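You operate a simulated robot arm through the tools that you are given. There is no shell and no other tool. Be economical: measure what you need, move in short steps, check, and stop when the job is done.

Carry out the task below with a simulated robot arm. There is one attempt and no reset: what you move stays moved.

## Task
Mill two ran hot: open its water valves, reset and restart at 400 rpm.
Fine: both of mill two's water valves first; Reset takes once it has cooled to 45 C; Start last; no new fault or trip; leave the other controls as they are.

The check looks at the end state, three seconds after you hand in, the way a careful person would. Anything else that was tipped, shoved, dropped, spilled or broken makes it a failure.

## Robot
A 7-joint arm with a two-finger parallel gripper, fixed in place. Base frame: the origin is at the foot of the arm, x ahead of it, y to its left, z up. Units: cm, rad, N and s.
With the tool pointing down near the work surface it reaches from about 18 to 62 cm from the base axis. Its first joint turns from -1.152 to 1.152 rad. Payload 1.57 kg.
Tool frame: the origin (TCP) lies between the finger pads and is the grasp point; the fingertips stand 3 cm ahead of it; z points along the fingers, y is the line along which they close. Largest opening 11 cm; finger width 2.4, thickness 1.2; the body of the gripper, 4.8 by 11.2 cm, starts 7.8 cm behind the TCP.
Orientation is that of the tool frame in the base frame, as a unit quaternion [w, x, y, z]. With the fingers straight down and closing along the base's y, the tool's x points along the base's -x, its y along +y and its z along -z.

## Interface
- The arm moves only by the tool nudge_tool. Its argument "increments" is a list of rows, each a list of 7 numbers: the shift along the tool's x, y, z in cm, then the turn, a rotation vector about the tool's x, y, z in rad, then the opening, from 0 (shut) to 1 (fully open). In form: [[dx, dy, dz, rx, ry, rz, grip], ...]. A call has 1 to 20 rows; each row is the pose to reach, as a shift and turn from the pose commanded when the call began, along the tool's axes at that moment. A row lasts 0.2 s, in which the tool goes at most 5 cm and 0.15 rad; a call with a longer step from one row to the next is refused whole, and so is a gripper value outside its range. Where a pose cannot be reached the arm comes as near as it can. A force on the tool above 70 N (or 10 N above the force at the start of the call, whichever is more), or a blocked arm, ends the call early, and 0.2 s more pass. Each finger travels about 10.8 cm/s and halts on what it meets, pressing with about 30 N; the grip force reading is that of the motor and also rises with nothing between the fingers. The clock runs only during rows and for 0.2 s after the last one: add rows that repeat a pose to give the fingers time. It gives the time, the measured TCP pose, the force on the tool (base axes), the opening and the grip force at its end, in the units of the frame above (readings bear some noise).
- Cameras (640 x 400 px; columns grow to the right, rows downward): "scene" is fixed at [16.31, -38.63, 141]; the picture's right is [0.81, -0.59, 0.00], its down [-0.30, -0.41, -0.86] and it looks along [0.51, 0.69, -0.51] (base axes); focal length 214 px, centre (320, 200). "wrist" rides on the gripper at [7, 1.6, -14.1] in the tool frame; the picture's right is [-0.23, 0.97, 0.00], its down [-0.85, -0.20, -0.48] and it looks along [-0.47, -0.11, 0.88] (tool axes); focal length 222 px, centre (320, 200).
- grab_frame(camera): a new picture of that camera. It takes no simulated time.
- point_at(camera, pixels): for up to 12 pixels [column, row] of the newest picture of that camera ("zoom" is the newest enlarged one), the place [x, y, z] in the base frame of the surface seen there, good to about 0.2 cm. It takes no simulated time.
- inspect(camera, box): a new picture of the part [left, top, right, bottom] of that camera's present view, enlarged. It takes no simulated time.
- close_job(): hands the job in; it is judged then, once.

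Work in short steps. Measure before you move; look again where a grasp or a placing could have gone wrong, and mend it. You have 80 turns and 38 pictures in all, those below and enlarged ones among them. Open the gripper and draw the arm clear of the work before you hand the job in, unless the task says otherwise; then end with one line.

The tools are called after ">>>" as a command line: name --pt "numbers of a row" for each row, then --argument value for the rest, lists and objects as JSON in quotes. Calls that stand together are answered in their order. nudge_tool: Moves the arm, as the interface text tells. Its arguments: {"type":"object","properties":{"increments":{"type":"array","items":{"type":"array","items":{"type":"number"}}}},"required":["increments"]} The other tools are called the same way: grab_frame (camera) takes a picture; point_at (camera, pixels) gives the place of the surface under pixels of a picture; inspect (camera, box) takes an enlarged picture of a part of a camera's view; close_job () hands the job in.

At the start:

```text
t: 0.0
ee_pos: [24.53, -16.42, 134.67]
tcp_rot: [0.0, -0.001, 1.0, 0.0]
force: [-0.5, -0.9, 0.1]
width: 10.98
finger_force: 0.0
```

scene: 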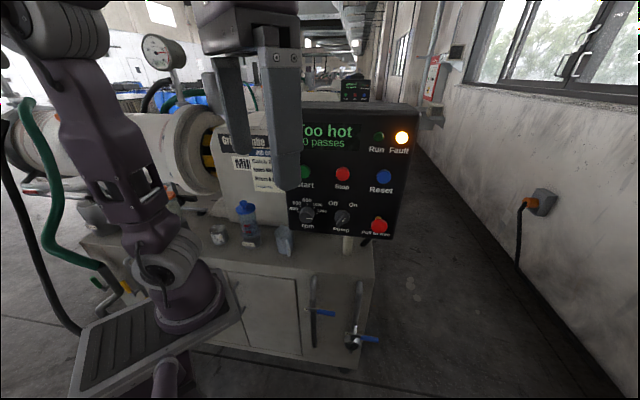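
wrist: 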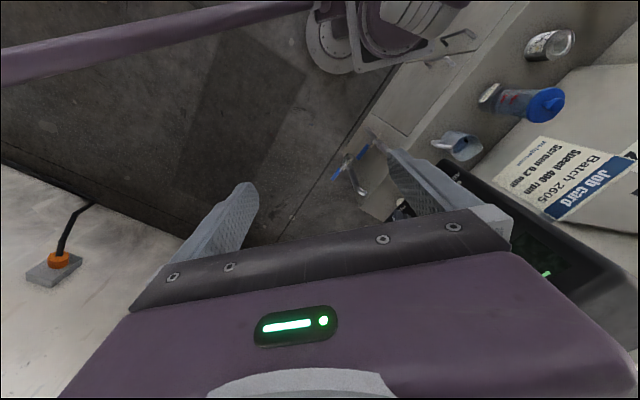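

The scene shows a panel at about (340,170), two blue-handled valves around (320,312) and (365,338). I enlarge both areas.

>>> inspect --camera "scene" --box '[210, 90, 430, 250]'

>>> inspect --camera "scene" --box '[270, 240, 400, 380]'

>>> inspect --camera "scene" --box '[0, 60, 220, 340]'

```text
2.50 times, centred on (320, 170) of scene
```

zoom: 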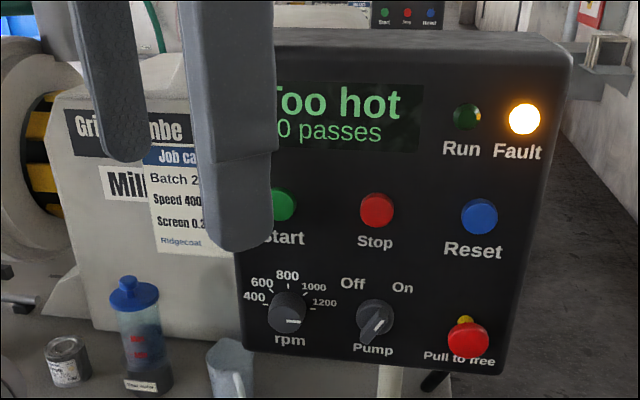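

```text
2.86 times, centred on (335, 310) of scene
```

zoom: 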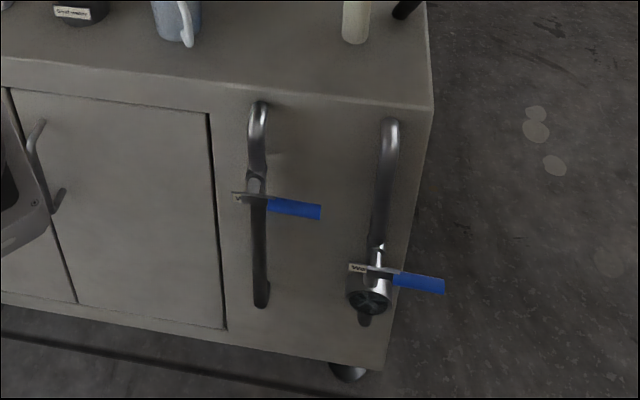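

```text
1.43 times, centred on (110, 200) of scene
```

zoom: 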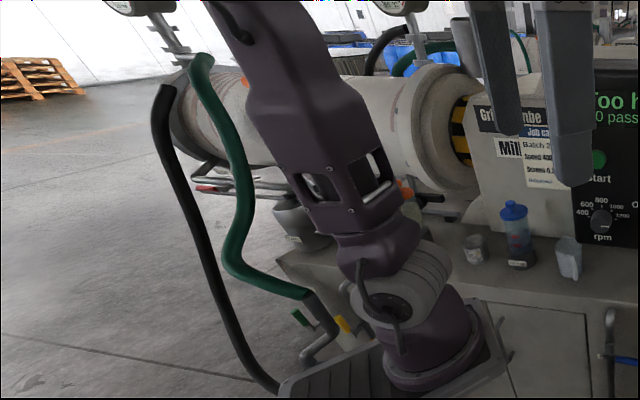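

Next I measure the panel controls, valve handles and nearby items in the scene picture.

>>> point_at --camera "scene" --pixels '[[343, 173], [384, 175], [307, 213], [342, 217], [379, 225], [320, 312], [365, 339], [312, 290], [355, 320], [401, 137], [348, 240], [284, 240]]'

>>> point_at --camera "scene" --pixels '[[305, 173], [397, 236], [245, 225], [300, 280], [345, 345], [100, 282], [120, 288], [415, 110], [300, 100], [246, 155], [220, 235], [370, 250]]'

>>> inspect --camera "wrist" --box '[320, 120, 460, 220]'

>>> inspect --camera "scene" --box '[284, 190, 404, 250]'

```text
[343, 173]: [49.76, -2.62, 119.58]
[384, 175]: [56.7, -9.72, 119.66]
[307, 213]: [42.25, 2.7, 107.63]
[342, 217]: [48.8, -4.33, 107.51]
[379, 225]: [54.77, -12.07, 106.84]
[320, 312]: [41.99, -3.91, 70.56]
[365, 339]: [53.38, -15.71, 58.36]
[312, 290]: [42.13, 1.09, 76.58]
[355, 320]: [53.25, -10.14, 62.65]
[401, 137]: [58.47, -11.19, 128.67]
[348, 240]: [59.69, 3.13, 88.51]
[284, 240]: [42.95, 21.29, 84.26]
```

```text
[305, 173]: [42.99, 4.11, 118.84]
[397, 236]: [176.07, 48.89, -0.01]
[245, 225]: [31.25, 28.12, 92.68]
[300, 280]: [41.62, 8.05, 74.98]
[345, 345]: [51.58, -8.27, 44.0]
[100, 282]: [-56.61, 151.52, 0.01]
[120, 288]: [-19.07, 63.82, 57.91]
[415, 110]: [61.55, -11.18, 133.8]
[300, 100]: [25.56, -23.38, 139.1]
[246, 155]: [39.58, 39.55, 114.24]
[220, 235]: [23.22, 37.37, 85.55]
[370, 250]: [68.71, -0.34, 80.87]
```

```text
4.00 times, centred on (390, 170) of wrist
```

zoom: 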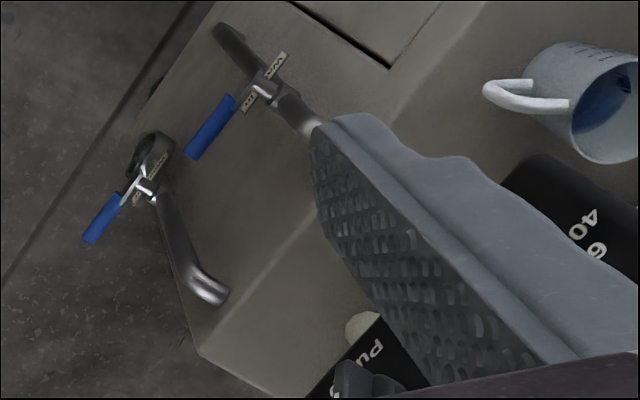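

```text
5.33 times, centred on (344, 220) of scene
```

zoom: 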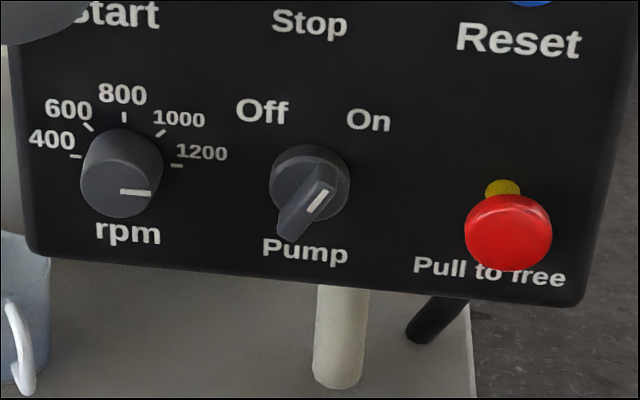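

The dial points to 1200 and the pump is On. Both valves (handles at (42,-3.9,70.6) and (53.4,-15.7,58.4)) carry tags that I can't read yet. I turn the tool 45° to face the cabinet and lower it for a closer look.

>>> nudge_tool --pt "-1 -1 4 0 0 -0.13 1" --pt "-2 -2 8 0 0 -0.26 0.8" --pt "-3 -3 12 0 0 -0.39 0.5" --pt "-4 -4 16 0 0 -0.52 0.3" --pt "-5 -5 20 0 0 -0.65 0" --pt "-6 -6 24 0 0 -0.785 0" --pt "-6 -6 26 0 0 -0.785 0"

>>> grab_frame --camera "wrist"

```text
t: 1.6
ee_pos: [30.54, -22.42, 108.61]
tcp_rot: [-0.001, -0.383, 0.924, 0.0]
force: [0.6, -0.8, 0.0]
width: 0.0
finger_force: 21.8
```

```text
30 pictures are left
```

wrist: 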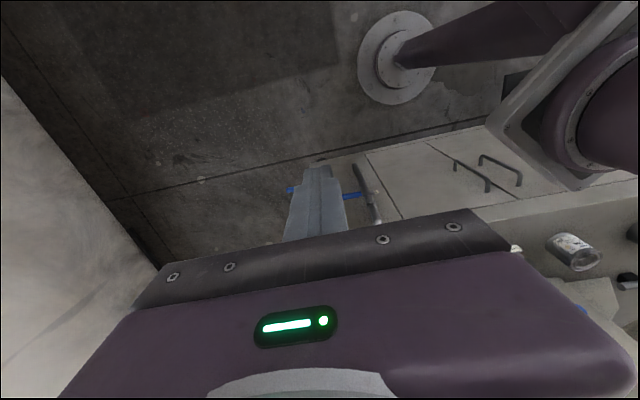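

The fingers hide the valves at (320,190). I tilt the tool towards the cabinet and slide sideways to see the tags.

>>> nudge_tool --pt "0 1 0 0 -0.14 0 0" --pt "0 2 0 0 -0.28 0 0" --pt "0 4 0 0 -0.42 0 0" --pt "0 6 0 0 -0.56 0 0" --pt "0 7 0 0 -0.7 0 0" --pt "0 7 0 0 -0.8 0 0"

>>> inspect --camera "wrist" --box '[160, 60, 480, 260]'

```text
t: 3.0
ee_pos: [25.74, -17.52, 108.59]
tcp_rot: [0.361, -0.353, 0.85, 0.15]
force: [-0.7, 0.2, 1.0]
width: 0.0
finger_force: 21.3
```

```text
2.00 times, centred on (320, 160) of wrist
```

zoom: 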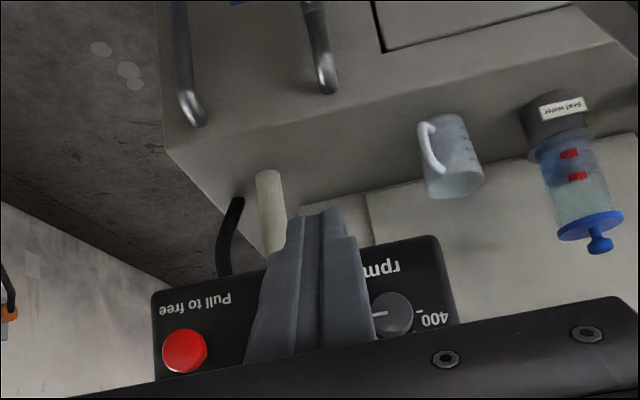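

The valves lie above the picture's top edge, so I lower the tool about 22 cm and back off a little.

>>> nudge_tool --pt "3 0 2 0 0 0 0" --pt "6 0 4 0 0 0 0" --pt "9 0 6 0 0 0 0" --pt "12 0 8 0 0 0 0" --pt "15 0 10 0 0 0 0" --pt "18 0 11.5 0 0 0 0"

>>> inspect --camera "wrist" --box '[120, 0, 500, 240]'

```text
t: 4.4
ee_pos: [27.35, -23.13, 89.84]
tcp_rot: [0.355, -0.352, 0.852, 0.154]
force: [-0.7, -0.2, 0.1]
width: 0.0
finger_force: 20.8
out of reach, approached as far as the arm can: row 4, 5, 6
```

```text
1.67 times, centred on (310, 120) of wrist
```

zoom: 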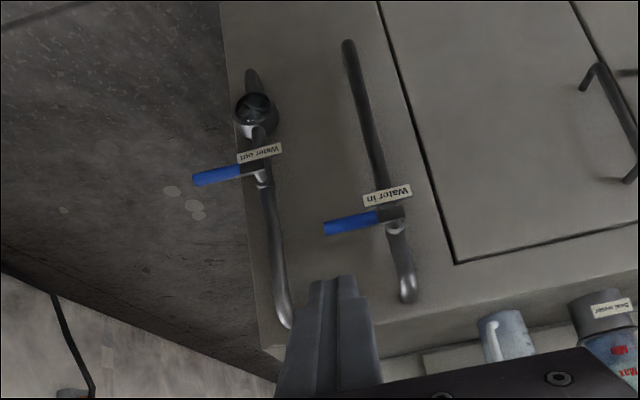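

Tags read "Water in" and "Water out", both on mill two. I measure the handles and pivots in this enlarged picture.

>>> point_at --camera "zoom" --pixels '[[329, 228], [350, 222], [375, 217], [395, 213], [394, 228], [388, 195], [197, 180], [215, 175], [240, 170], [260, 167], [258, 105], [300, 200]]'

>>> inspect --camera "wrist" --box '[230, 50, 390, 150]'

```text
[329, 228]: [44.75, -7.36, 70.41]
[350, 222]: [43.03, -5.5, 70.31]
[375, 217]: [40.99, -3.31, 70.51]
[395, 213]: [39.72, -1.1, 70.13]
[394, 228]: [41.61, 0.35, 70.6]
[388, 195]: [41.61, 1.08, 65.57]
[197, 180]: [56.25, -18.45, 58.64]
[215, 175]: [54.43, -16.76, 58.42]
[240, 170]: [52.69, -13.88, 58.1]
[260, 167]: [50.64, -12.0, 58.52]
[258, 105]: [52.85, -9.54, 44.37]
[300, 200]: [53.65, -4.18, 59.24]
```

```text
4.00 times, centred on (310, 100) of wrist
```

zoom: 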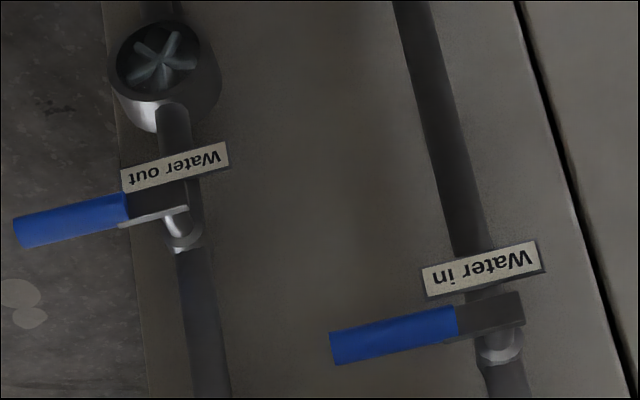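

Both handles lie level across vertical pipes; valve 1's pivot is near (40.5,-1,70.4) with its tip at (44.8,-7.4,70.4). I lessen the tilt to about 0.4 and move above valve 1's handle.

>>> nudge_tool --pt "-1.8 0.2 3.2 0 0.08 0 0" --pt "-3.6 0.5 6.4 0 0.16 0 0" --pt "-5.4 0.7 9.6 0 0.24 0 0" --pt "-7.2 1 12.6 0 0.32 0 0" --pt "-9 1.2 15.7 0 0.4 0 0" --pt "-10.2 1.4 18.8 0 0.4 0 0"

>>> grab_frame --camera "scene"

```text
t: 5.8
ee_pos: [40.53, -7.37, 84.32]
tcp_rot: [0.183, -0.375, 0.906, 0.076]
force: [-0.4, -0.1, -0.3]
width: 0.0
finger_force: 21.1
```

```text
26 pictures are left
```

scene: 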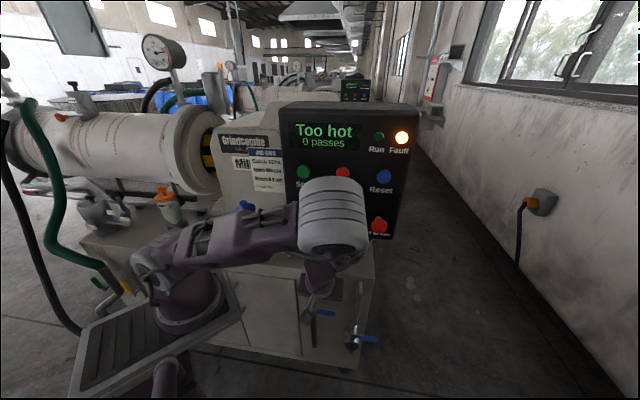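

Arm is clear (force near zero). I lower the closed fingertips to just above valve 1's handle and press slightly.

>>> nudge_tool --pt "1 -0.3 4.5 0 0 0 0" --pt "2.04 -0.58 8.9 0 0 0 0" --pt "2.4 -0.58 9.8 0 0 0 0" --pt "2.8 -0.58 10.7 0 0 0 0" --pt "3.2 -0.5 11.6 0 0 0 0"

>>> inspect --camera "scene" --box '[270, 240, 400, 380]'

```text
t: 7.0
ee_pos: [42.1, -6.85, 73.07]
tcp_rot: [0.186, -0.374, 0.906, 0.076]
force: [-16.4, -10.1, 46.8]
width: 0.0
finger_force: 22.1
stopped in row 5: the force on the tool passed its limit (the readings are from after the stop); the commanded pose is now the measured one
```

```text
2.86 times, centred on (335, 310) of scene
```

zoom: 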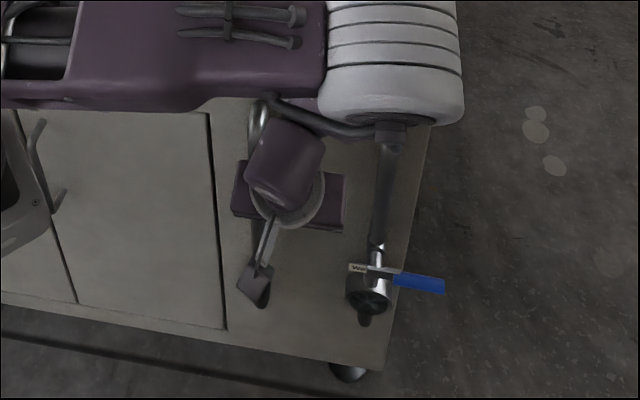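

The push met a hard stop (over 70 N), so the handle doesn't turn down there. I lift off gently and look closely at valve 2, which is built alike, to find its axis.

>>> nudge_tool --pt "-1.2 0 -2.8 0 0 0 0" --pt "-2 0 -6 0 0 0 0"

>>> inspect --camera "scene" --box '[300, 285, 390, 355]'

>>> inspect --camera "wrist" --box '[120, 40, 400, 220]'

```text
t: 7.6
ee_pos: [41.64, -6.95, 79.32]
tcp_rot: [0.185, -0.373, 0.906, 0.076]
force: [0.5, -0.3, 0.0]
width: 0.0
finger_force: 20.9
```

```text
5.71 times, centred on (345, 320) of scene
```

zoom: 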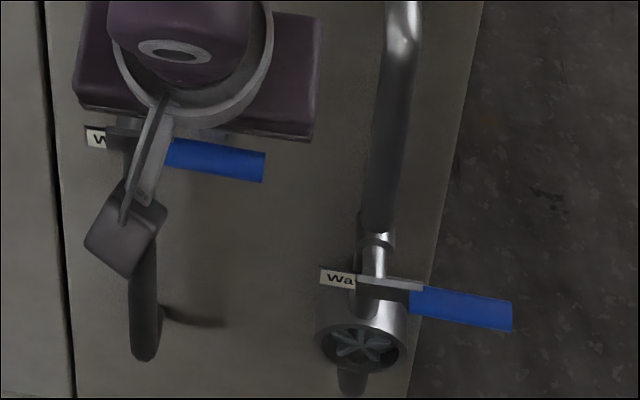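

```text
2.22 times, centred on (260, 130) of wrist
```

zoom: 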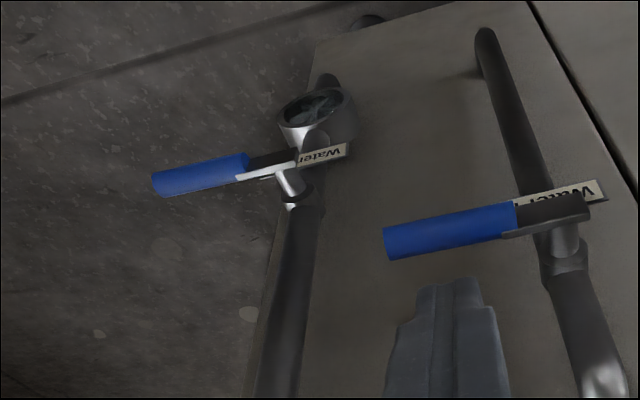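

The plate sits on a stem that points out along the cabinet normal, so the handle turns about that normal. Down is blocked, so I'll push it up from beneath. I back away and tilt the tool to about 1.0 rad.

>>> nudge_tool --pt "2 0 -0.8 0 -0.12 0 0" --pt "4 0 -1.6 0 -0.24 0 0" --pt "6 0 -2.4 0 -0.36 0 0" --pt "7.4 0 -3.1 0 -0.48 0 0" --pt "7.4 0 -3.1 0 -0.6 0 0"

```text
t: 8.8
ee_pos: [36.08, -12.86, 79.35]
tcp_rot: [0.446, -0.332, 0.81, 0.184]
force: [-0.3, 0.1, -0.5]
width: 0.0
finger_force: 22.0
out of reach, approached as far as the arm can: row 2, 3
```

Tilt 1.0 is reached at (36.1,-12.9,79.4). I go straight down about 10.5 cm in front of the handle.

>>> nudge_tool --pt "2.3 0 1.4 0 0 0 0" --pt "4.5 0 2.8 0 0 0 0" --pt "6.7 0 4.2 0 0 0 0" --pt "8.87 0 5.6 0 0 0 0"

```text
t: 9.8
ee_pos: [35.98, -12.88, 68.77]
tcp_rot: [0.445, -0.334, 0.81, 0.184]
force: [0.8, 0.5, -0.1]
width: 0.0
finger_force: 21.2
```

Position is as planned. I move the fingertips forward beneath the blue grip and look.

>>> nudge_tool --pt "-2 0 3.2 0 0 0 0" --pt "-3.6 0 5.6 0 0 0 0" --pt "-4.58 0.1 7.23 0 0 0 0"

>>> grab_frame --camera "wrist"

```text
t: 10.6
ee_pos: [42.22, -6.85, 68.82]
tcp_rot: [0.445, -0.334, 0.81, 0.183]
force: [-0.1, 0.0, 0.6]
width: 0.02
finger_force: 21.0
```

```text
22 pictures are left
```

wrist: 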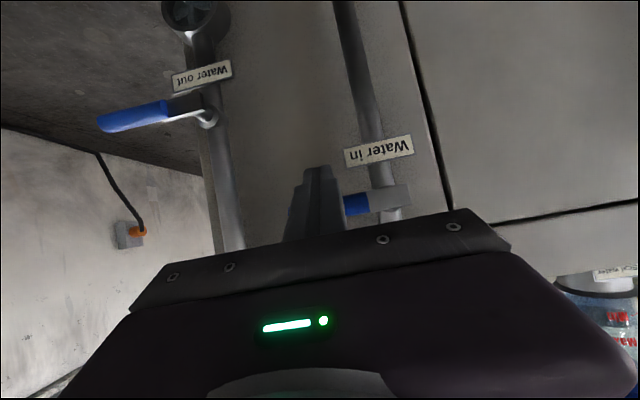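

The fingertips are beneath the handle at (345,205). I push up along the first half of the arc.

>>> nudge_tool --pt "-0.51 0 -0.32 0 0 0 0" --pt "-1.2 -0.1 -0.76 0 0 0 0" --pt "-2.2 -0.3 -1.39 0 0 0 0" --pt "-3 -0.2 -1.9 0 0 0 0" --pt "-3.89 0 -2.46 0 0 0 0"

>>> grab_frame --camera "wrist"

```text
t: 11.8
ee_pos: [41.98, -6.75, 73.34]
tcp_rot: [0.446, -0.334, 0.81, 0.183]
force: [-2.4, -2.7, -2.0]
width: 0.02
finger_force: 21.2
```

```text
21 pictures are left
```

wrist: 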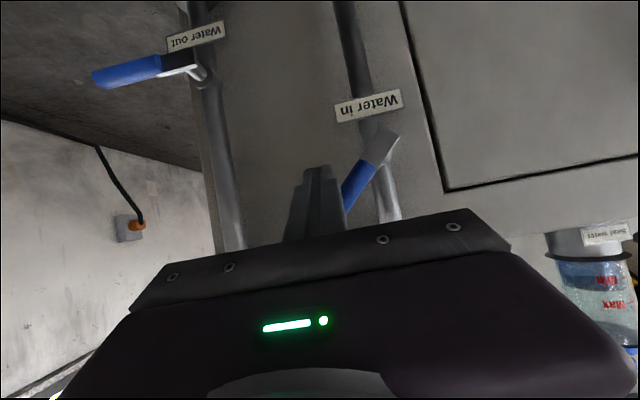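

The handle turns easily upward. I continue the arc to vertical.

>>> nudge_tool --pt "-0.8 0.4 -0.5 0 0 0 0" --pt "-1.49 1 -0.94 0 0 0 0" --pt "-2.1 1.8 -1.35 0 0 0 0" --pt "-2.6 2.6 -1.64 0 0 0 0" --pt "-2.9 3.2 -1.8 0 0 0 0" --pt "-2.95 3.7 -1.87 0 0 0 0" --pt "-2.95 4.1 -1.87 0 0 0 0" --pt "-2.95 4.4 -1.87 0 0 0 0"

>>> grab_frame --camera "wrist"

```text
t: 13.6
ee_pos: [39.18, -4.09, 76.82]
tcp_rot: [0.448, -0.332, 0.811, 0.177]
force: [33.4, -31.0, -9.4]
width: 0.0
finger_force: 21.5
```

```text
20 pictures are left
```

wrist: 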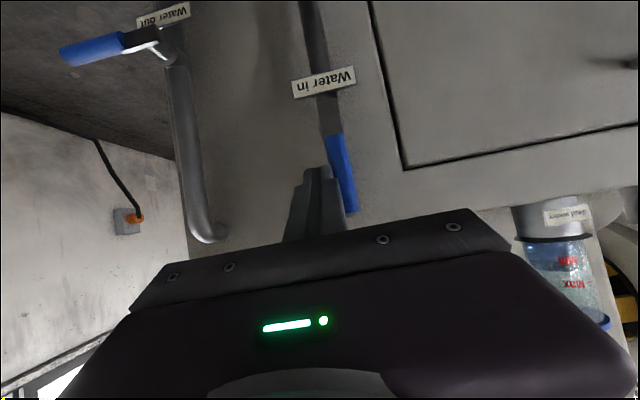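

Valve 1's handle is now vertical and against its stop (46 N). I ease off sideways, back away and travel to in front of valve 2.

>>> nudge_tool --pt "0 -1.5 0 0 0 0 0" --pt "2.4 -2 -3.8 0 0 0 0" --pt "4.3 -4 -6.8 0 0 0 0" --pt "4.8 -8 -7.6 0 0 0 0" --pt "4.8 -12.5 -7.6 0 0 0 0" --pt "4.8 -17 -7.6 0 0 0 0" --pt "4.8 -19 -7.6 0 0 0 0"

```text
t: 15.2
ee_pos: [45.89, -23.49, 76.93]
tcp_rot: [0.445, -0.334, 0.811, 0.183]
force: [-0.4, 0.3, 0.1]
width: 0.0
finger_force: 21.3
```

Now I descend about 20 cm in front of valve 2's handle.

>>> nudge_tool --pt "3.4 -0.3 2.15 0 0 0 0" --pt "6.8 -0.6 4.3 0 0 0 0" --pt "10.2 -0.9 6.45 0 0 0 0" --pt "13.6 -0.9 8.6 0 0 0 0" --pt "17 -0.9 10.75 0 0 0 0"

>>> grab_frame --camera "wrist"

```text
t: 16.4
ee_pos: [46.39, -23.87, 60.63]
tcp_rot: [0.444, -0.334, 0.811, 0.183]
force: [0.0, -0.7, 0.3]
width: 0.02
finger_force: 21.4
out of reach, approached as far as the arm can: row 5
```

```text
19 pictures are left
```

wrist: 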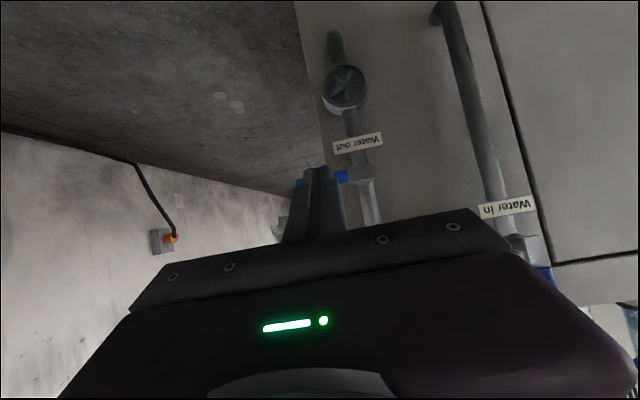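

The arm stops at z 60.6 with this tilt. I reduce the tilt to 0.7, which raises the wrist, then see the pose.

>>> nudge_tool --pt "0 0 0 0 0.1 0 0" --pt "0 0 0 0 0.2 0 0" --pt "0 0 0 0 0.3 0 0" --pt "0 0 0 0 0.3 0 0"

```text
t: 17.4
ee_pos: [46.42, -23.98, 60.76]
tcp_rot: [0.319, -0.359, 0.868, 0.131]
force: [0.1, 0.5, 0.3]
width: 0.0
finger_force: 21.3
```

Now with tilt 0.70, I go down another 4.2 cm.

>>> nudge_tool --pt "1.35 0 1.6 0 0 0 0" --pt "2.7 0 3.2 0 0 0 0"

```text
t: 18.0
ee_pos: [46.35, -24.03, 56.54]
tcp_rot: [0.319, -0.357, 0.868, 0.131]
force: [0.3, -0.1, -0.6]
width: 0.0
finger_force: 21.4
```

Reached (46.35,-24.0,56.5). I move forward about 9.6 cm under the handle.

>>> nudge_tool --pt "-2.5 0 2.1 0 0 0 0" --pt "-5 0 4.2 0 0 0 0" --pt "-7.3 -0.2 6.2 0 0 0 0"

>>> grab_frame --camera "wrist"

```text
t: 18.8
ee_pos: [53.4, -17.31, 56.69]
tcp_rot: [0.319, -0.358, 0.867, 0.132]
force: [-0.8, -0.1, -0.6]
width: 0.0
finger_force: 21.1
```

```text
18 pictures are left
```

wrist: 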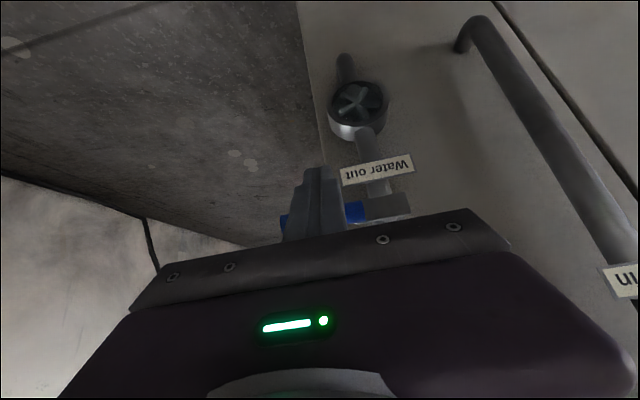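

Fingertips are beneath valve 2's grip at (320,210). I push it up along the full arc.

>>> nudge_tool --pt "-0.52 0 -0.61 0 0 0 0" --pt "-1.16 -0.2 -1.37 0 0 0 0" --pt "-1.75 -0.3 -2.06 0 0 0 0" --pt "-2.39 -0.2 -2.82 0 0 0 0" --pt "-2.98 0 -3.5 0 0 0 0" --pt "-3.56 0.5 -4.19 0 0 0 0" --pt "-4.14 1.1 -4.88 0 0 0 0" --pt "-4.6 1.8 -5.41 0 0 0 0" --pt "-4.98 2.6 -5.87 0 0 0 0" --pt "-5.18 3.2 -6.1 0 0 0 0" --pt "-5.24 3.7 -6.17 0 0 0 0" --pt "-5.24 4.1 -6.17 0 0 0 0" --pt "-5.24 4.3 -6.17 0 0 0 0"

>>> grab_frame --camera "wrist"

```text
t: 21.4
ee_pos: [51.09, -15.05, 64.84]
tcp_rot: [0.322, -0.357, 0.868, 0.122]
force: [10.6, -7.3, -5.1]
width: 0.0
finger_force: 21.2
stopped in row 13: the force on the tool passed its limit (the readings are from after the stop); the commanded pose is now the measured one
```

```text
17 pictures are left
```

wrist: 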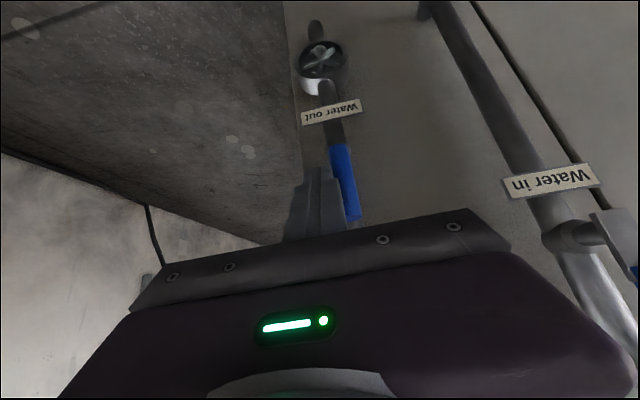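

Valve 2's handle is vertical at its stop as well. I back off, rise, and travel left in front of the panel.

>>> nudge_tool --pt "0 -1.5 0 0 0 0 0" --pt "2.5 -1.5 -2.1 0 0 0 0" --pt "5 -1.5 -4.2 0 0 0 0" --pt "7.6 -1.5 -6.5 0 0 0 0" --pt "5 0.5 -9.5 0 0 0 0" --pt "2.4 2.5 -12.5 0 0 0 0" --pt "-0.2 4.5 -15.5 0 0 0 0" --pt "-2.8 6.5 -18.5 0 0 0 0" --pt "-5.4 8.5 -21.5 0 0 0 0" --pt "-8 10.5 -24.5 0 0 0 0" --pt "-10.6 12.5 -27.5 0 0 0 0" --pt "-13.2 14.5 -30.5 0 0 0 0"

>>> grab_frame --camera "scene"

```text
t: 24.0
ee_pos: [35.04, -13.97, 96.77]
tcp_rot: [0.32, -0.357, 0.869, 0.126]
force: [0.3, 0.2, 0.7]
width: 0.0
finger_force: 21.4
out of reach, approached as far as the arm can: row 11, 12
```

```text
16 pictures are left
```

scene: 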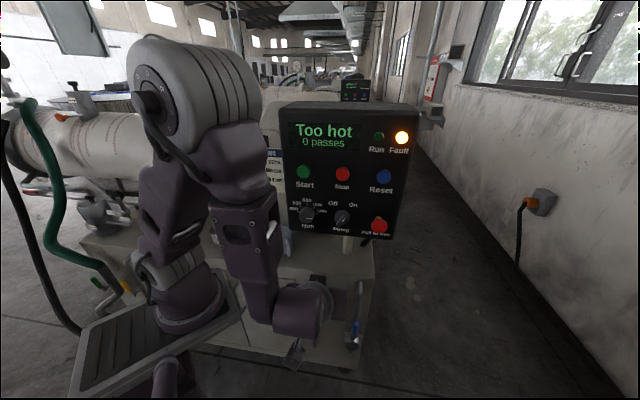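

Valve 2 appears vertical at (355,330); panel still "Too hot". I tilt the tool to horizontal while rising to dial height.

>>> nudge_tool --pt "0 0 0 0 -0.145 0 0" --pt "-0.5 0 -1 0 -0.29 0 0" --pt "-1.5 0 -2 0 -0.435 0 0" --pt "-2.5 0 -3 0 -0.58 0 0" --pt "-3.5 0 -4 0 -0.725 0 0" --pt "-5 0 -5 0 -0.867 0 0" --pt "-6.4 0 -7.6 0 -0.867 0 0"

```text
t: 25.6
ee_pos: [34.74, -13.73, 106.82]
tcp_rot: [0.657, -0.272, 0.652, 0.264]
force: [1.2, -1.2, -0.3]
width: 0.0
finger_force: 21.3
```

The tool is horizontal, facing the panel at (34.7,-13.7,106.8). I look through the wrist camera and remeasure the panel in the newest scene picture.

>>> inspect --camera "scene" --box '[280, 100, 420, 250]'

>>> grab_frame --camera "wrist"

```text
2.67 times, centred on (350, 175) of scene
```

zoom: 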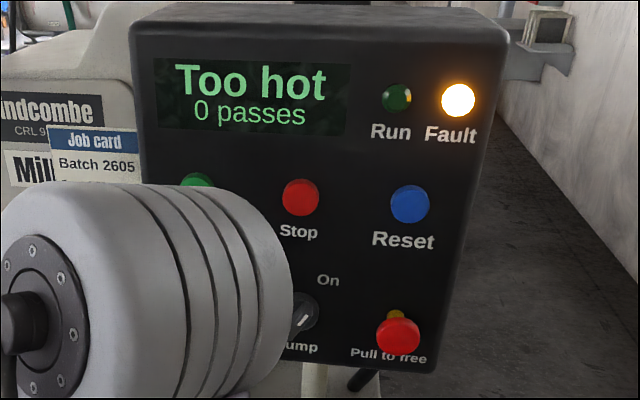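

```text
14 pictures are left
```

wrist: 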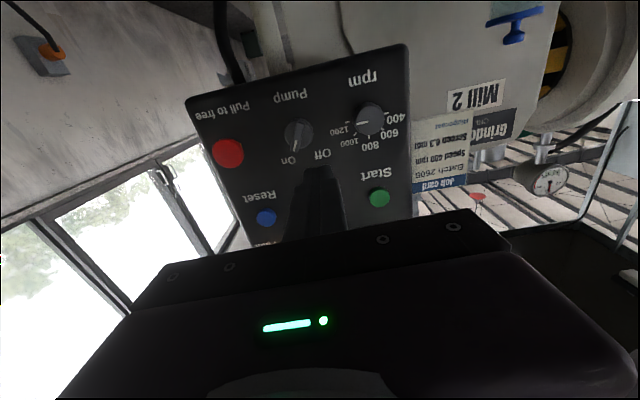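

The wrist picture shows the dial at (370,118), Start (378,198), Reset (266,218). I measure them and the panel face.

>>> point_at --camera "wrist" --pixels '[[369, 118], [360, 122], [382, 118], [369, 106], [370, 130], [378, 198], [266, 218], [345, 100], [285, 190], [400, 160], [300, 130], [395, 80]]'

>>> inspect --camera "wrist" --box '[270, 60, 430, 160]'

```text
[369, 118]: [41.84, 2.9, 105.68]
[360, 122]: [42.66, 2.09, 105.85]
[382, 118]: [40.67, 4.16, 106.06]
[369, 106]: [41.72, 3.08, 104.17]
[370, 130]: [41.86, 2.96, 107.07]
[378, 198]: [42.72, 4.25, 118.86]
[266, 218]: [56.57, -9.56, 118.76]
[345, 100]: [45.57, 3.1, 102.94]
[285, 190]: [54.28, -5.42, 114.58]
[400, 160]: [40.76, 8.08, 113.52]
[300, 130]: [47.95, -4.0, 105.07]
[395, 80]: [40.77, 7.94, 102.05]
```

```text
4.00 times, centred on (350, 110) of wrist
```

zoom: 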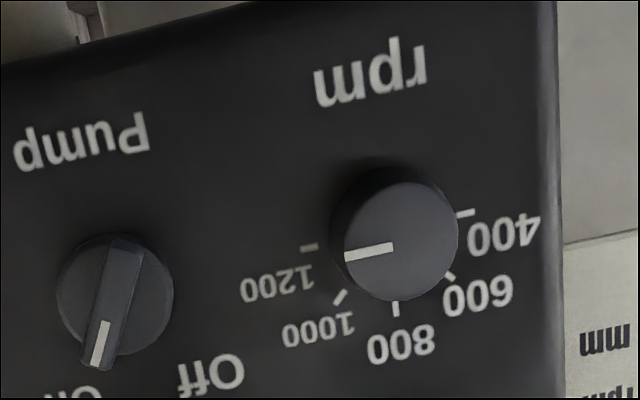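

The panel face normal is (0.707,0.707,0), with face n=34.4, dial front n=31.6, and dial centre T=27.5, z=105.85. I move in front of the dial with fingers open and pre-turn +90°, so that one -180° turn takes it from 1200 to 400.

>>> nudge_tool --pt "0.3 1.5 2 0 0 0.14 0.2" --pt "0.6 3 4 0 0 0.28 0.4" --pt "0.97 4.5 6 0 0 0.42 0.6" --pt "0.97 6 7 0 0 0.56 0.6" --pt "0.97 6.77 8 0 0 0.7 0.6" --pt "0.97 6.77 9 0 0 0.84 0.6" --pt "0.97 6.77 9.1 0 0 0.98 0.6" --pt "0.97 6.77 9.1 0 0 1.12 0.6" --pt "0.97 6.77 9.1 0 0 1.26 0.6" --pt "0.97 6.77 9.1 0 0 1.4 0.6" --pt "0.97 6.77 9.1 0 0 1.54 0.6" --pt "0.97 6.77 9.1 0 0 1.57 0.6"

>>> grab_frame --camera "wrist"

```text
t: 28.2
ee_pos: [25.94, -6.66, 100.03]
tcp_rot: [0.281, 0.267, 0.653, 0.651]
force: [-0.3, -0.4, -0.7]
width: 6.58
finger_force: 0.0
out of reach, approached as far as the arm can: row 2, 3, 4, 5, 6, 7, 8, 9, 10, 11, 12
```

```text
12 pictures are left
```

wrist: 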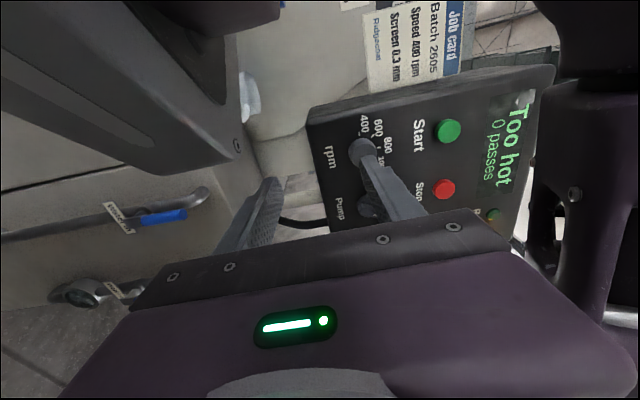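

The valves in this picture lie along their pipes, so both are open. The arm only reached (25.9,-6.7,100), so I step from here towards the dial to see what is reachable.

>>> nudge_tool --pt "-1.5 2 3 0 0 0 0.6" --pt "-3 4 6 0 0 0 0.6" --pt "-4.5 5.85 9 0 0 0 0.6" --pt "-4.5 5.85 10.4 0 0 0 0.6"

```text
t: 29.2
ee_pos: [31.58, -8.94, 105.67]
tcp_rot: [0.272, 0.269, 0.666, 0.64]
force: [0.6, 0.6, 0.6]
width: 6.58
finger_force: 0.1
out of reach, approached as far as the arm can: row 1, 2, 3, 4
```

It came closer (n=16, T=28.7, z=105.7). I continue straight forward by 8 cm.

>>> nudge_tool --pt "0.3 0 3 0 0 0 0.6" --pt "0.6 0.1 6 0 0 0 0.6" --pt "1.1 0.2 8 0 0 0 0.6" --pt "1.1 0.2 8 0 0 0 0.6" --pt "1.1 0.2 8 0 0 0 0.6"

```text
t: 30.4
ee_pos: [32.41, -8.64, 104.15]
tcp_rot: [0.279, 0.267, 0.656, 0.649]
force: [-0.4, -0.1, -1.0]
width: 6.59
finger_force: 0.1
out of reach, approached as far as the arm can: row 1, 2, 3, 4, 5
```

The +90° turn seems to limit the arm. I turn back to level and see whether the dial pose is reachable that way.

>>> nudge_tool --pt "0 0 0 0 0 -0.14 0.6" --pt "0 0 0 0 0 -0.28 0.6" --pt "0 0 0 0 0 -0.42 0.6" --pt "0 0 0 0 0 -0.56 0.6" --pt "0 0 0 0 0 -0.7 0.6" --pt "0 0 0 0 0 -0.84 0.6" --pt "0 0 0 0 0 -0.98 0.6" --pt "0 0 0 0 0 -1.12 0.6" --pt "0 0 0 0 0 -1.26 0.6" --pt "0 0 0 0 0 -1.4 0.6" --pt "0 0 0 0 0 -1.54 0.6" --pt "0 0 0 0 0 -1.57 0.6"

```text
t: 33.0
ee_pos: [32.3, -8.91, 104.38]
tcp_rot: [0.657, -0.273, 0.652, 0.263]
force: [-0.4, 0.7, -0.3]
width: 6.58
finger_force: 0.1
```

Level again. Now I try the approach to n=24, T=27.5, z=105.85.

>>> nudge_tool --pt "-0.7 0.8 2.5 0 0 0 0.6" --pt "-1.47 1.64 5 0 0 0 0.6" --pt "-1.47 1.64 7.5 0 0 0 0.6"

```text
t: 33.8
ee_pos: [32.61, -8.78, 104.43]
tcp_rot: [0.656, -0.272, 0.652, 0.264]
force: [-1.7, -0.4, 0.2]
width: 6.58
finger_force: 0.0
out of reach, approached as far as the arm can: row 1, 2, 3
```

The limit looks like the wrist coming too close to the arm's own base. I swing out to larger T first, go forward to n≈26, then slide left to the dial.

>>> nudge_tool --pt "-0.7 -3.5 1.5 0 0 0 0.6" --pt "-1.42 -4 5 0 0 0 0.6" --pt "-1.42 -4 9 0 0 0 0.6" --pt "-1.42 -2 10.5 0 0 0 0.6" --pt "-1.42 -0.2 10.9 0 0 0 0.6" --pt "-1.42 1.6 10.9 0 0 0 0.6"

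```text
t: 35.2
ee_pos: [40.17, -7.53, 105.8]
tcp_rot: [0.656, -0.273, 0.652, 0.263]
force: [-0.5, -0.4, -0.3]
width: 6.58
finger_force: 0.0
out of reach, approached as far as the arm can: row 3, 4, 5, 6
```

Still limited at n=23, T=33.7. A slightly downward-pointing tool may free the wrist, so I reduce the tilt by 0.35 and try moving forward and left again, clear of the dial.

>>> nudge_tool --pt "0 0 0 0 0.12 0 0.6" --pt "0 0 0 0 0.24 0 0.6" --pt "0 0 0 0 0.35 0 0.6" --pt "0 2 0.5 0 0.35 0 0.6" --pt "0 4 1 0 0.35 0 0.6" --pt "0 6 1.5 0 0.35 0 0.6"

>>> grab_frame --camera "scene"

```text
t: 36.6
ee_pos: [31.7, -9.38, 109.17]
tcp_rot: [0.534, -0.329, 0.745, 0.227]
force: [-0.4, 0.8, -0.5]
width: 6.63
finger_force: 0.0
out of reach, approached as far as the arm can: row 1, 2, 3, 4, 5, 6
```

```text
11 pictures are left
```

scene: 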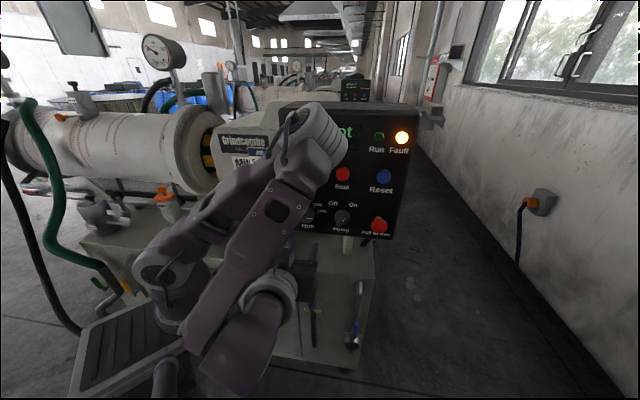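

The elbow has drifted close to the panel at (320,130), which is a bad posture. I go back towards the starting posture, up and away with the tool turning downward.

>>> nudge_tool --pt "-0.8 -0.7 -1.3 0 0.13 0 0.6" --pt "-1.6 -1.4 -2.6 0 0.26 0 0.5" --pt "-2.5 -2.1 -3.9 0 0.39 0 0.3" --pt "-3.4 -2.8 -5.2 0 0.52 0 0" --pt "-4.2 -3.5 -6.5 0 0.65 0 0" --pt "-5.1 -4.2 -7.9 0 0.78 0 0" --pt "-6 -5 -9.2 0 0.91 0 0" --pt "-6.8 -5.6 -10.5 0 1.04 0 0" --pt "-7.6 -6.3 -11.8 0 1.17 0 0"

>>> grab_frame --camera "scene"

```text
t: 38.6
ee_pos: [30.12, -19.8, 120.41]
tcp_rot: [0.034, -0.4, 0.916, 0.008]
force: [0.4, -0.1, 0.5]
width: 0.0
finger_force: 20.9
```

```text
10 pictures are left
```

scene: 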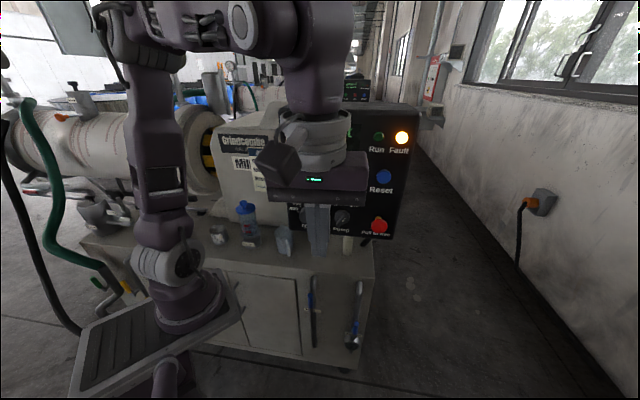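

Good posture now, and both valve handles look vertical at (312,300) and (355,315). From here I tilt the tool towards the panel to about 1.1 rad, staying high.

>>> nudge_tool --pt "-0.7 0.5 0 0 -0.13 0 0" --pt "-1.4 1 0 0 -0.26 0 0" --pt "-2.1 1.5 0 0 -0.39 0 0" --pt "-2.8 2 0 0 -0.52 0 0" --pt "-3.5 2.5 0 0 -0.65 0 0" --pt "-4.2 3 0 0 -0.78 0 0" --pt "-5 3.5 0 0 -0.91 0 0" --pt "-6 4 0 0 -1.03 0 0"

```text
t: 40.4
ee_pos: [31.22, -12.58, 120.68]
tcp_rot: [0.483, -0.344, 0.779, 0.204]
force: [-0.6, -0.8, -0.2]
width: 0.01
finger_force: 21.3
```

Reached without trouble. I now go to a spot in front of the dial (n=22, T=27.5, z=110), opening the fingers.

>>> nudge_tool --pt "1.4 0.9 3.2 0.02 0 0.01 0.2" --pt "2.8 1.8 6.4 0.042 0 0.021 0.4" --pt "4.2 2.7 9.6 0.042 0 0.021 0.55" --pt "5.6 3.5 12.7 0.042 0 0.021 0.55"

```text
t: 41.4
ee_pos: [32.85, -8.24, 115.29]
tcp_rot: [0.486, -0.326, 0.788, 0.192]
force: [-0.9, -0.2, 0.1]
width: 6.04
finger_force: 0.1
out of reach, approached as far as the arm can: row 3, 4
```

Reach is limited near T=29 when the wrist is close to the base. Coming at the dial from the right, with the tool yawed more, keeps the wrist farther out. I swing the tool 60° clockwise about the panel normal in free space while moving right.

>>> nudge_tool --pt "0.4 -0.9 0.6 -0.059 0 0.117 0.55" --pt "0.9 -1.8 1.2 -0.119 0 0.233 0.55" --pt "1.3 -2.7 1.8 -0.178 0 0.35 0.55" --pt "1.8 -3.6 2.4 -0.237 0 0.467 0.55" --pt "2.2 -4.5 3 -0.296 0 0.583 0.55" --pt "2.6 -5.4 3.6 -0.356 0 0.7 0.55" --pt "3.1 -6.2 4.2 -0.415 0 0.816 0.55" --pt "3.54 -7 4.72 -0.474 0 0.933 0.55"

>>> grab_frame --camera "scene"

```text
t: 43.2
ee_pos: [39.83, -11.65, 110.23]
tcp_rot: [0.262, -0.04, 0.784, 0.562]
force: [-1.1, -0.1, 0.7]
width: 6.06
finger_force: 0.1
```

```text
9 pictures are left
```

scene: 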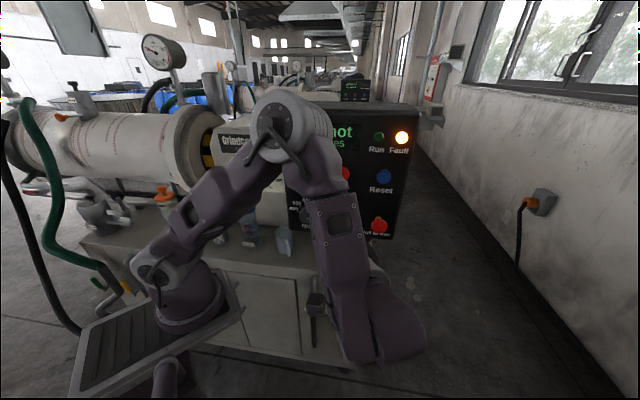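

Reached cleanly, with the tool now coming from the right. I swing a further 45° clockwise and move to a standoff 8 cm short of the dial grasp.

>>> nudge_tool --pt "0.7 -0.4 1 -0.059 0 0.12 0.55" --pt "1.4 -0.8 2 -0.118 0 0.239 0.55" --pt "2.1 -1.2 3 -0.178 0 0.359 0.55" --pt "2.9 -1.6 4.1 -0.237 0 0.478 0.55" --pt "3.6 -2 5.1 -0.296 0 0.598 0.55" --pt "4.31 -2.46 6.18 -0.355 0 0.717 0.55" --pt "4.31 -2.46 6.18 -0.355 0 0.717 0.55"

>>> grab_frame --camera "wrist"

```text
t: 44.8
ee_pos: [39.18, -5.92, 104.83]
tcp_rot: [0.038, 0.191, 0.639, 0.744]
force: [-0.4, 0.4, 0.6]
width: 6.04
finger_force: 0.0
```

```text
8 pictures are left
```

wrist: 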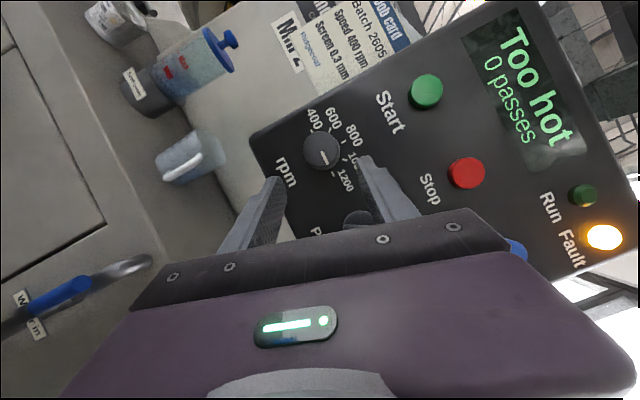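

The dial is aligned between the fingers at (322,150). I advance 7.9 cm along the tool and close on the dial.

>>> nudge_tool --pt "0 0 2.5 0 0 0 0.55" --pt "0 -0.1 5 0 0 0 0.55" --pt "0 -0.11 7 0 0 0 0.55" --pt "0 -0.11 7.9 0 0 0 0.55" --pt "0 -0.11 7.9 0 0 0 0.3" --pt "0 -0.11 7.9 0 0 0 0.3"

```text
t: 46.2
ee_pos: [41.81, 1.33, 105.43]
tcp_rot: [0.038, 0.19, 0.639, 0.744]
force: [2.0, -3.8, 14.1]
width: 4.56
finger_force: 6.8
```

Contact at width 4.6 with 14 N upward, so the dial's centre is a little higher. I shift up 0.2 cm and grip fully.

>>> nudge_tool --pt "0 0.2 0 0 0 0 0.3" --pt "0 0.25 0 0 0 0 0.2" --pt "0 0.25 0 0 0 0 0.2"

```text
t: 47.0
ee_pos: [41.97, 1.4, 105.68]
tcp_rot: [0.039, 0.19, 0.638, 0.745]
force: [-3.3, -7.5, 19.2]
width: 3.96
finger_force: 10.3
```

>>> nudge_tool --pt "0 0.15 0 0 0 0 0.1" --pt "0 0.3 0 0 0 0 0" --pt "0 0.3 0 0 0 0 0"

>>> grab_frame --camera "wrist"

```text
t: 47.8
ee_pos: [41.9, 1.43, 105.69]
tcp_rot: [0.037, 0.191, 0.642, 0.742]
force: [-24.4, -9.9, -20.9]
width: 3.95
finger_force: 44.6
```

```text
7 pictures are left
```

wrist: 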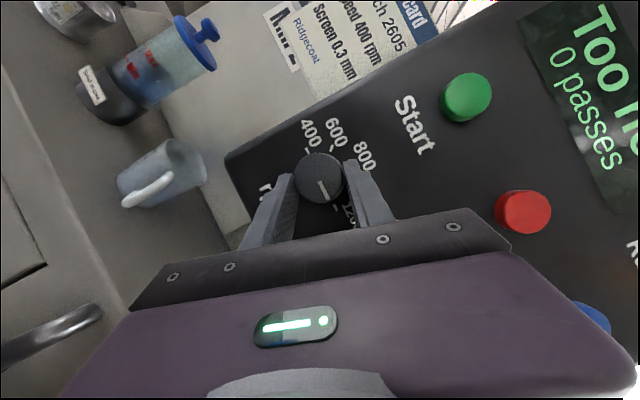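

Firm grip (45 N, width 3.95 cm). I turn about the dial's axis counter-clockwise (towards 400), first about 64°.

>>> nudge_tool --pt "0.01 0 0.005 0.0616 0 -0.1256 0" --pt "0.037 0.14 0.018 0.1232 0 -0.2512 0" --pt "0.082 0.28 0.041 0.1848 0 -0.3767 0" --pt "0.145 0.41 0.072 0.2464 0 -0.5023 0" --pt "0.223 0.53 0.11 0.308 0 -0.6279 0" --pt "0.315 0.636 0.156 0.3696 0 -0.7535 0" --pt "0.42 0.727 0.208 0.4312 0 -0.8791 0" --pt "0.534 0.8 0.265 0.4928 0 -1.0046 0"

```text
t: 49.6
ee_pos: [41.67, 1.55, 106.88]
tcp_rot: [0.337, -0.13, 0.803, 0.473]
force: [-20.2, 2.4, -2.2]
width: 3.9
finger_force: 44.7
```

Turning well. I continue to just over 90° in total.

>>> nudge_tool --pt "0.01 0.147 0.005 0.0616 0 -0.1256 0" --pt "0.037 0.292 0.018 0.1232 0 -0.2512 0" --pt "0.082 0.431 0.041 0.1848 0 -0.3767 0" --pt "0.116 0.506 0.057 0.22 0 -0.4485 0"

>>> inspect --camera "wrist" --box '[220, 80, 420, 240]'

```text
t: 50.1
ee_pos: [42.1, 1.63, 107.62]
tcp_rot: [0.377, -0.2, 0.803, 0.416]
force: [-26.7, -6.5, 14.8]
width: 3.94
finger_force: 44.8
out of reach, approached as far as the arm can: row 1, 2
stopped in row 2: the force on the tool passed its limit (the readings are from after the stop); the commanded pose is now the measured one
```

```text
2.50 times, centred on (320, 160) of wrist
```

zoom: 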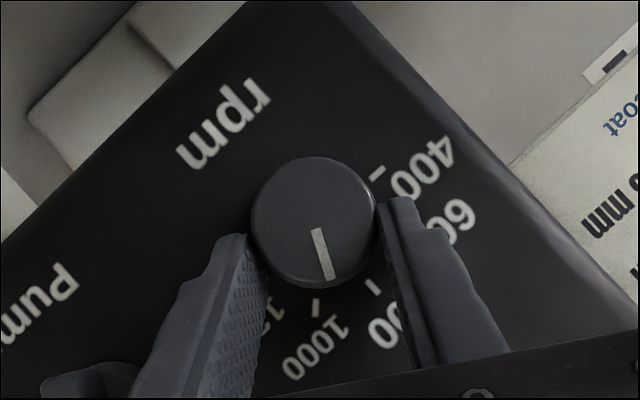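

The dial moved to between 1000 and 800, and the arm has reached its limit on this side. I open the fingers around the dial, swing back clockwise about its axis without touching it, and will regrip.

>>> nudge_tool --pt "0 0 0 0 0 0 0.45" --pt "0.3 0 0 0 0 0 0.6" --pt "0.6 0 0 0 0 0 0.6" --pt "0.61 -0.147 0.005 -0.0616 0 0.1256 0.6" --pt "0.637 -0.292 0.018 -0.1232 0 0.2512 0.6" --pt "0.682 -0.431 0.041 -0.1848 0 0.3767 0.6" --pt "0.745 -0.561 0.072 -0.2464 0 0.5023 0.6" --pt "0.823 -0.68 0.11 -0.308 0 0.6279 0.6" --pt "0.915 -0.786 0.156 -0.3696 0 0.7535 0.6" --pt "1.02 -0.877 0.208 -0.4312 0 0.8791 0.6" --pt "1.134 -0.95 0.265 -0.4928 0 1.0046 0.6" --pt "1.257 -1.005 0.326 -0.5544 0 1.1302 0.6" --pt "1.386 -1.041 0.389 -0.616 0 1.2558 0.6" --pt "1.518 -1.055 0.455 -0.6776 0 1.3814 0.6" --pt "1.649 -1.05 0.52 -0.739 0 1.507 0.6"

```text
t: 53.4
ee_pos: [42.08, 1.27, 105.38]
tcp_rot: [-0.089, 0.281, 0.534, 0.793]
force: [0.3, 0.4, -0.8]
width: 6.59
finger_force: 0.1
out of reach, approached as far as the arm can: row 3
```

I've swung back to the lower right with no contact. I correct by 0.2 cm and grip again.

>>> nudge_tool --pt "0.2 -0.18 0 0 0 0 0.5" --pt "0.2 -0.18 0 0 0 0 0.3" --pt "0.2 -0.18 0 0 0 0 0" --pt "0.2 -0.18 0 0 0 0 0"

>>> inspect --camera "wrist" --box '[220, 80, 420, 240]'

```text
t: 54.4
ee_pos: [41.78, 1.47, 105.33]
tcp_rot: [-0.09, 0.282, 0.536, 0.791]
force: [-13.6, 10.1, -25.5]
width: 3.99
finger_force: 45.2
```

```text
2.50 times, centred on (320, 160) of wrist
```

zoom: 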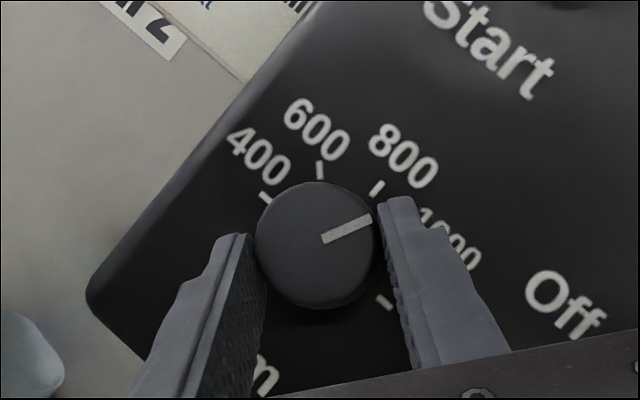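

The dial is still between 1000 and 800 and the grip is firm. I turn counter-clockwise again, up to about 88°.

>>> nudge_tool --pt "0.01 0.06 0.005 0.0658 0 -0.1235 0" --pt "0.039 0.21 0.021 0.1316 0 -0.247 0" --pt "0.086 0.36 0.046 0.1974 0 -0.3704 0" --pt "0.152 0.5 0.081 0.2632 0 -0.4939 0" --pt "0.234 0.627 0.125 0.329 0 -0.6174 0" --pt "0.331 0.74 0.177 0.3948 0 -0.7409 0" --pt "0.441 0.837 0.236 0.4606 0 -0.8644 0" --pt "0.561 0.915 0.301 0.5264 0 -0.9878 0" --pt "0.691 0.974 0.37 0.5922 0 -1.1113 0" --pt "0.826 1.012 0.442 0.658 0 -1.2348 0" --pt "0.964 1.027 0.517 0.7238 0 -1.3583 0"

```text
t: 56.8
ee_pos: [41.65, 1.61, 107.01]
tcp_rot: [0.332, -0.156, 0.815, 0.449]
force: [-10.1, -17.7, 20.9]
width: 3.97
finger_force: 45.0
```

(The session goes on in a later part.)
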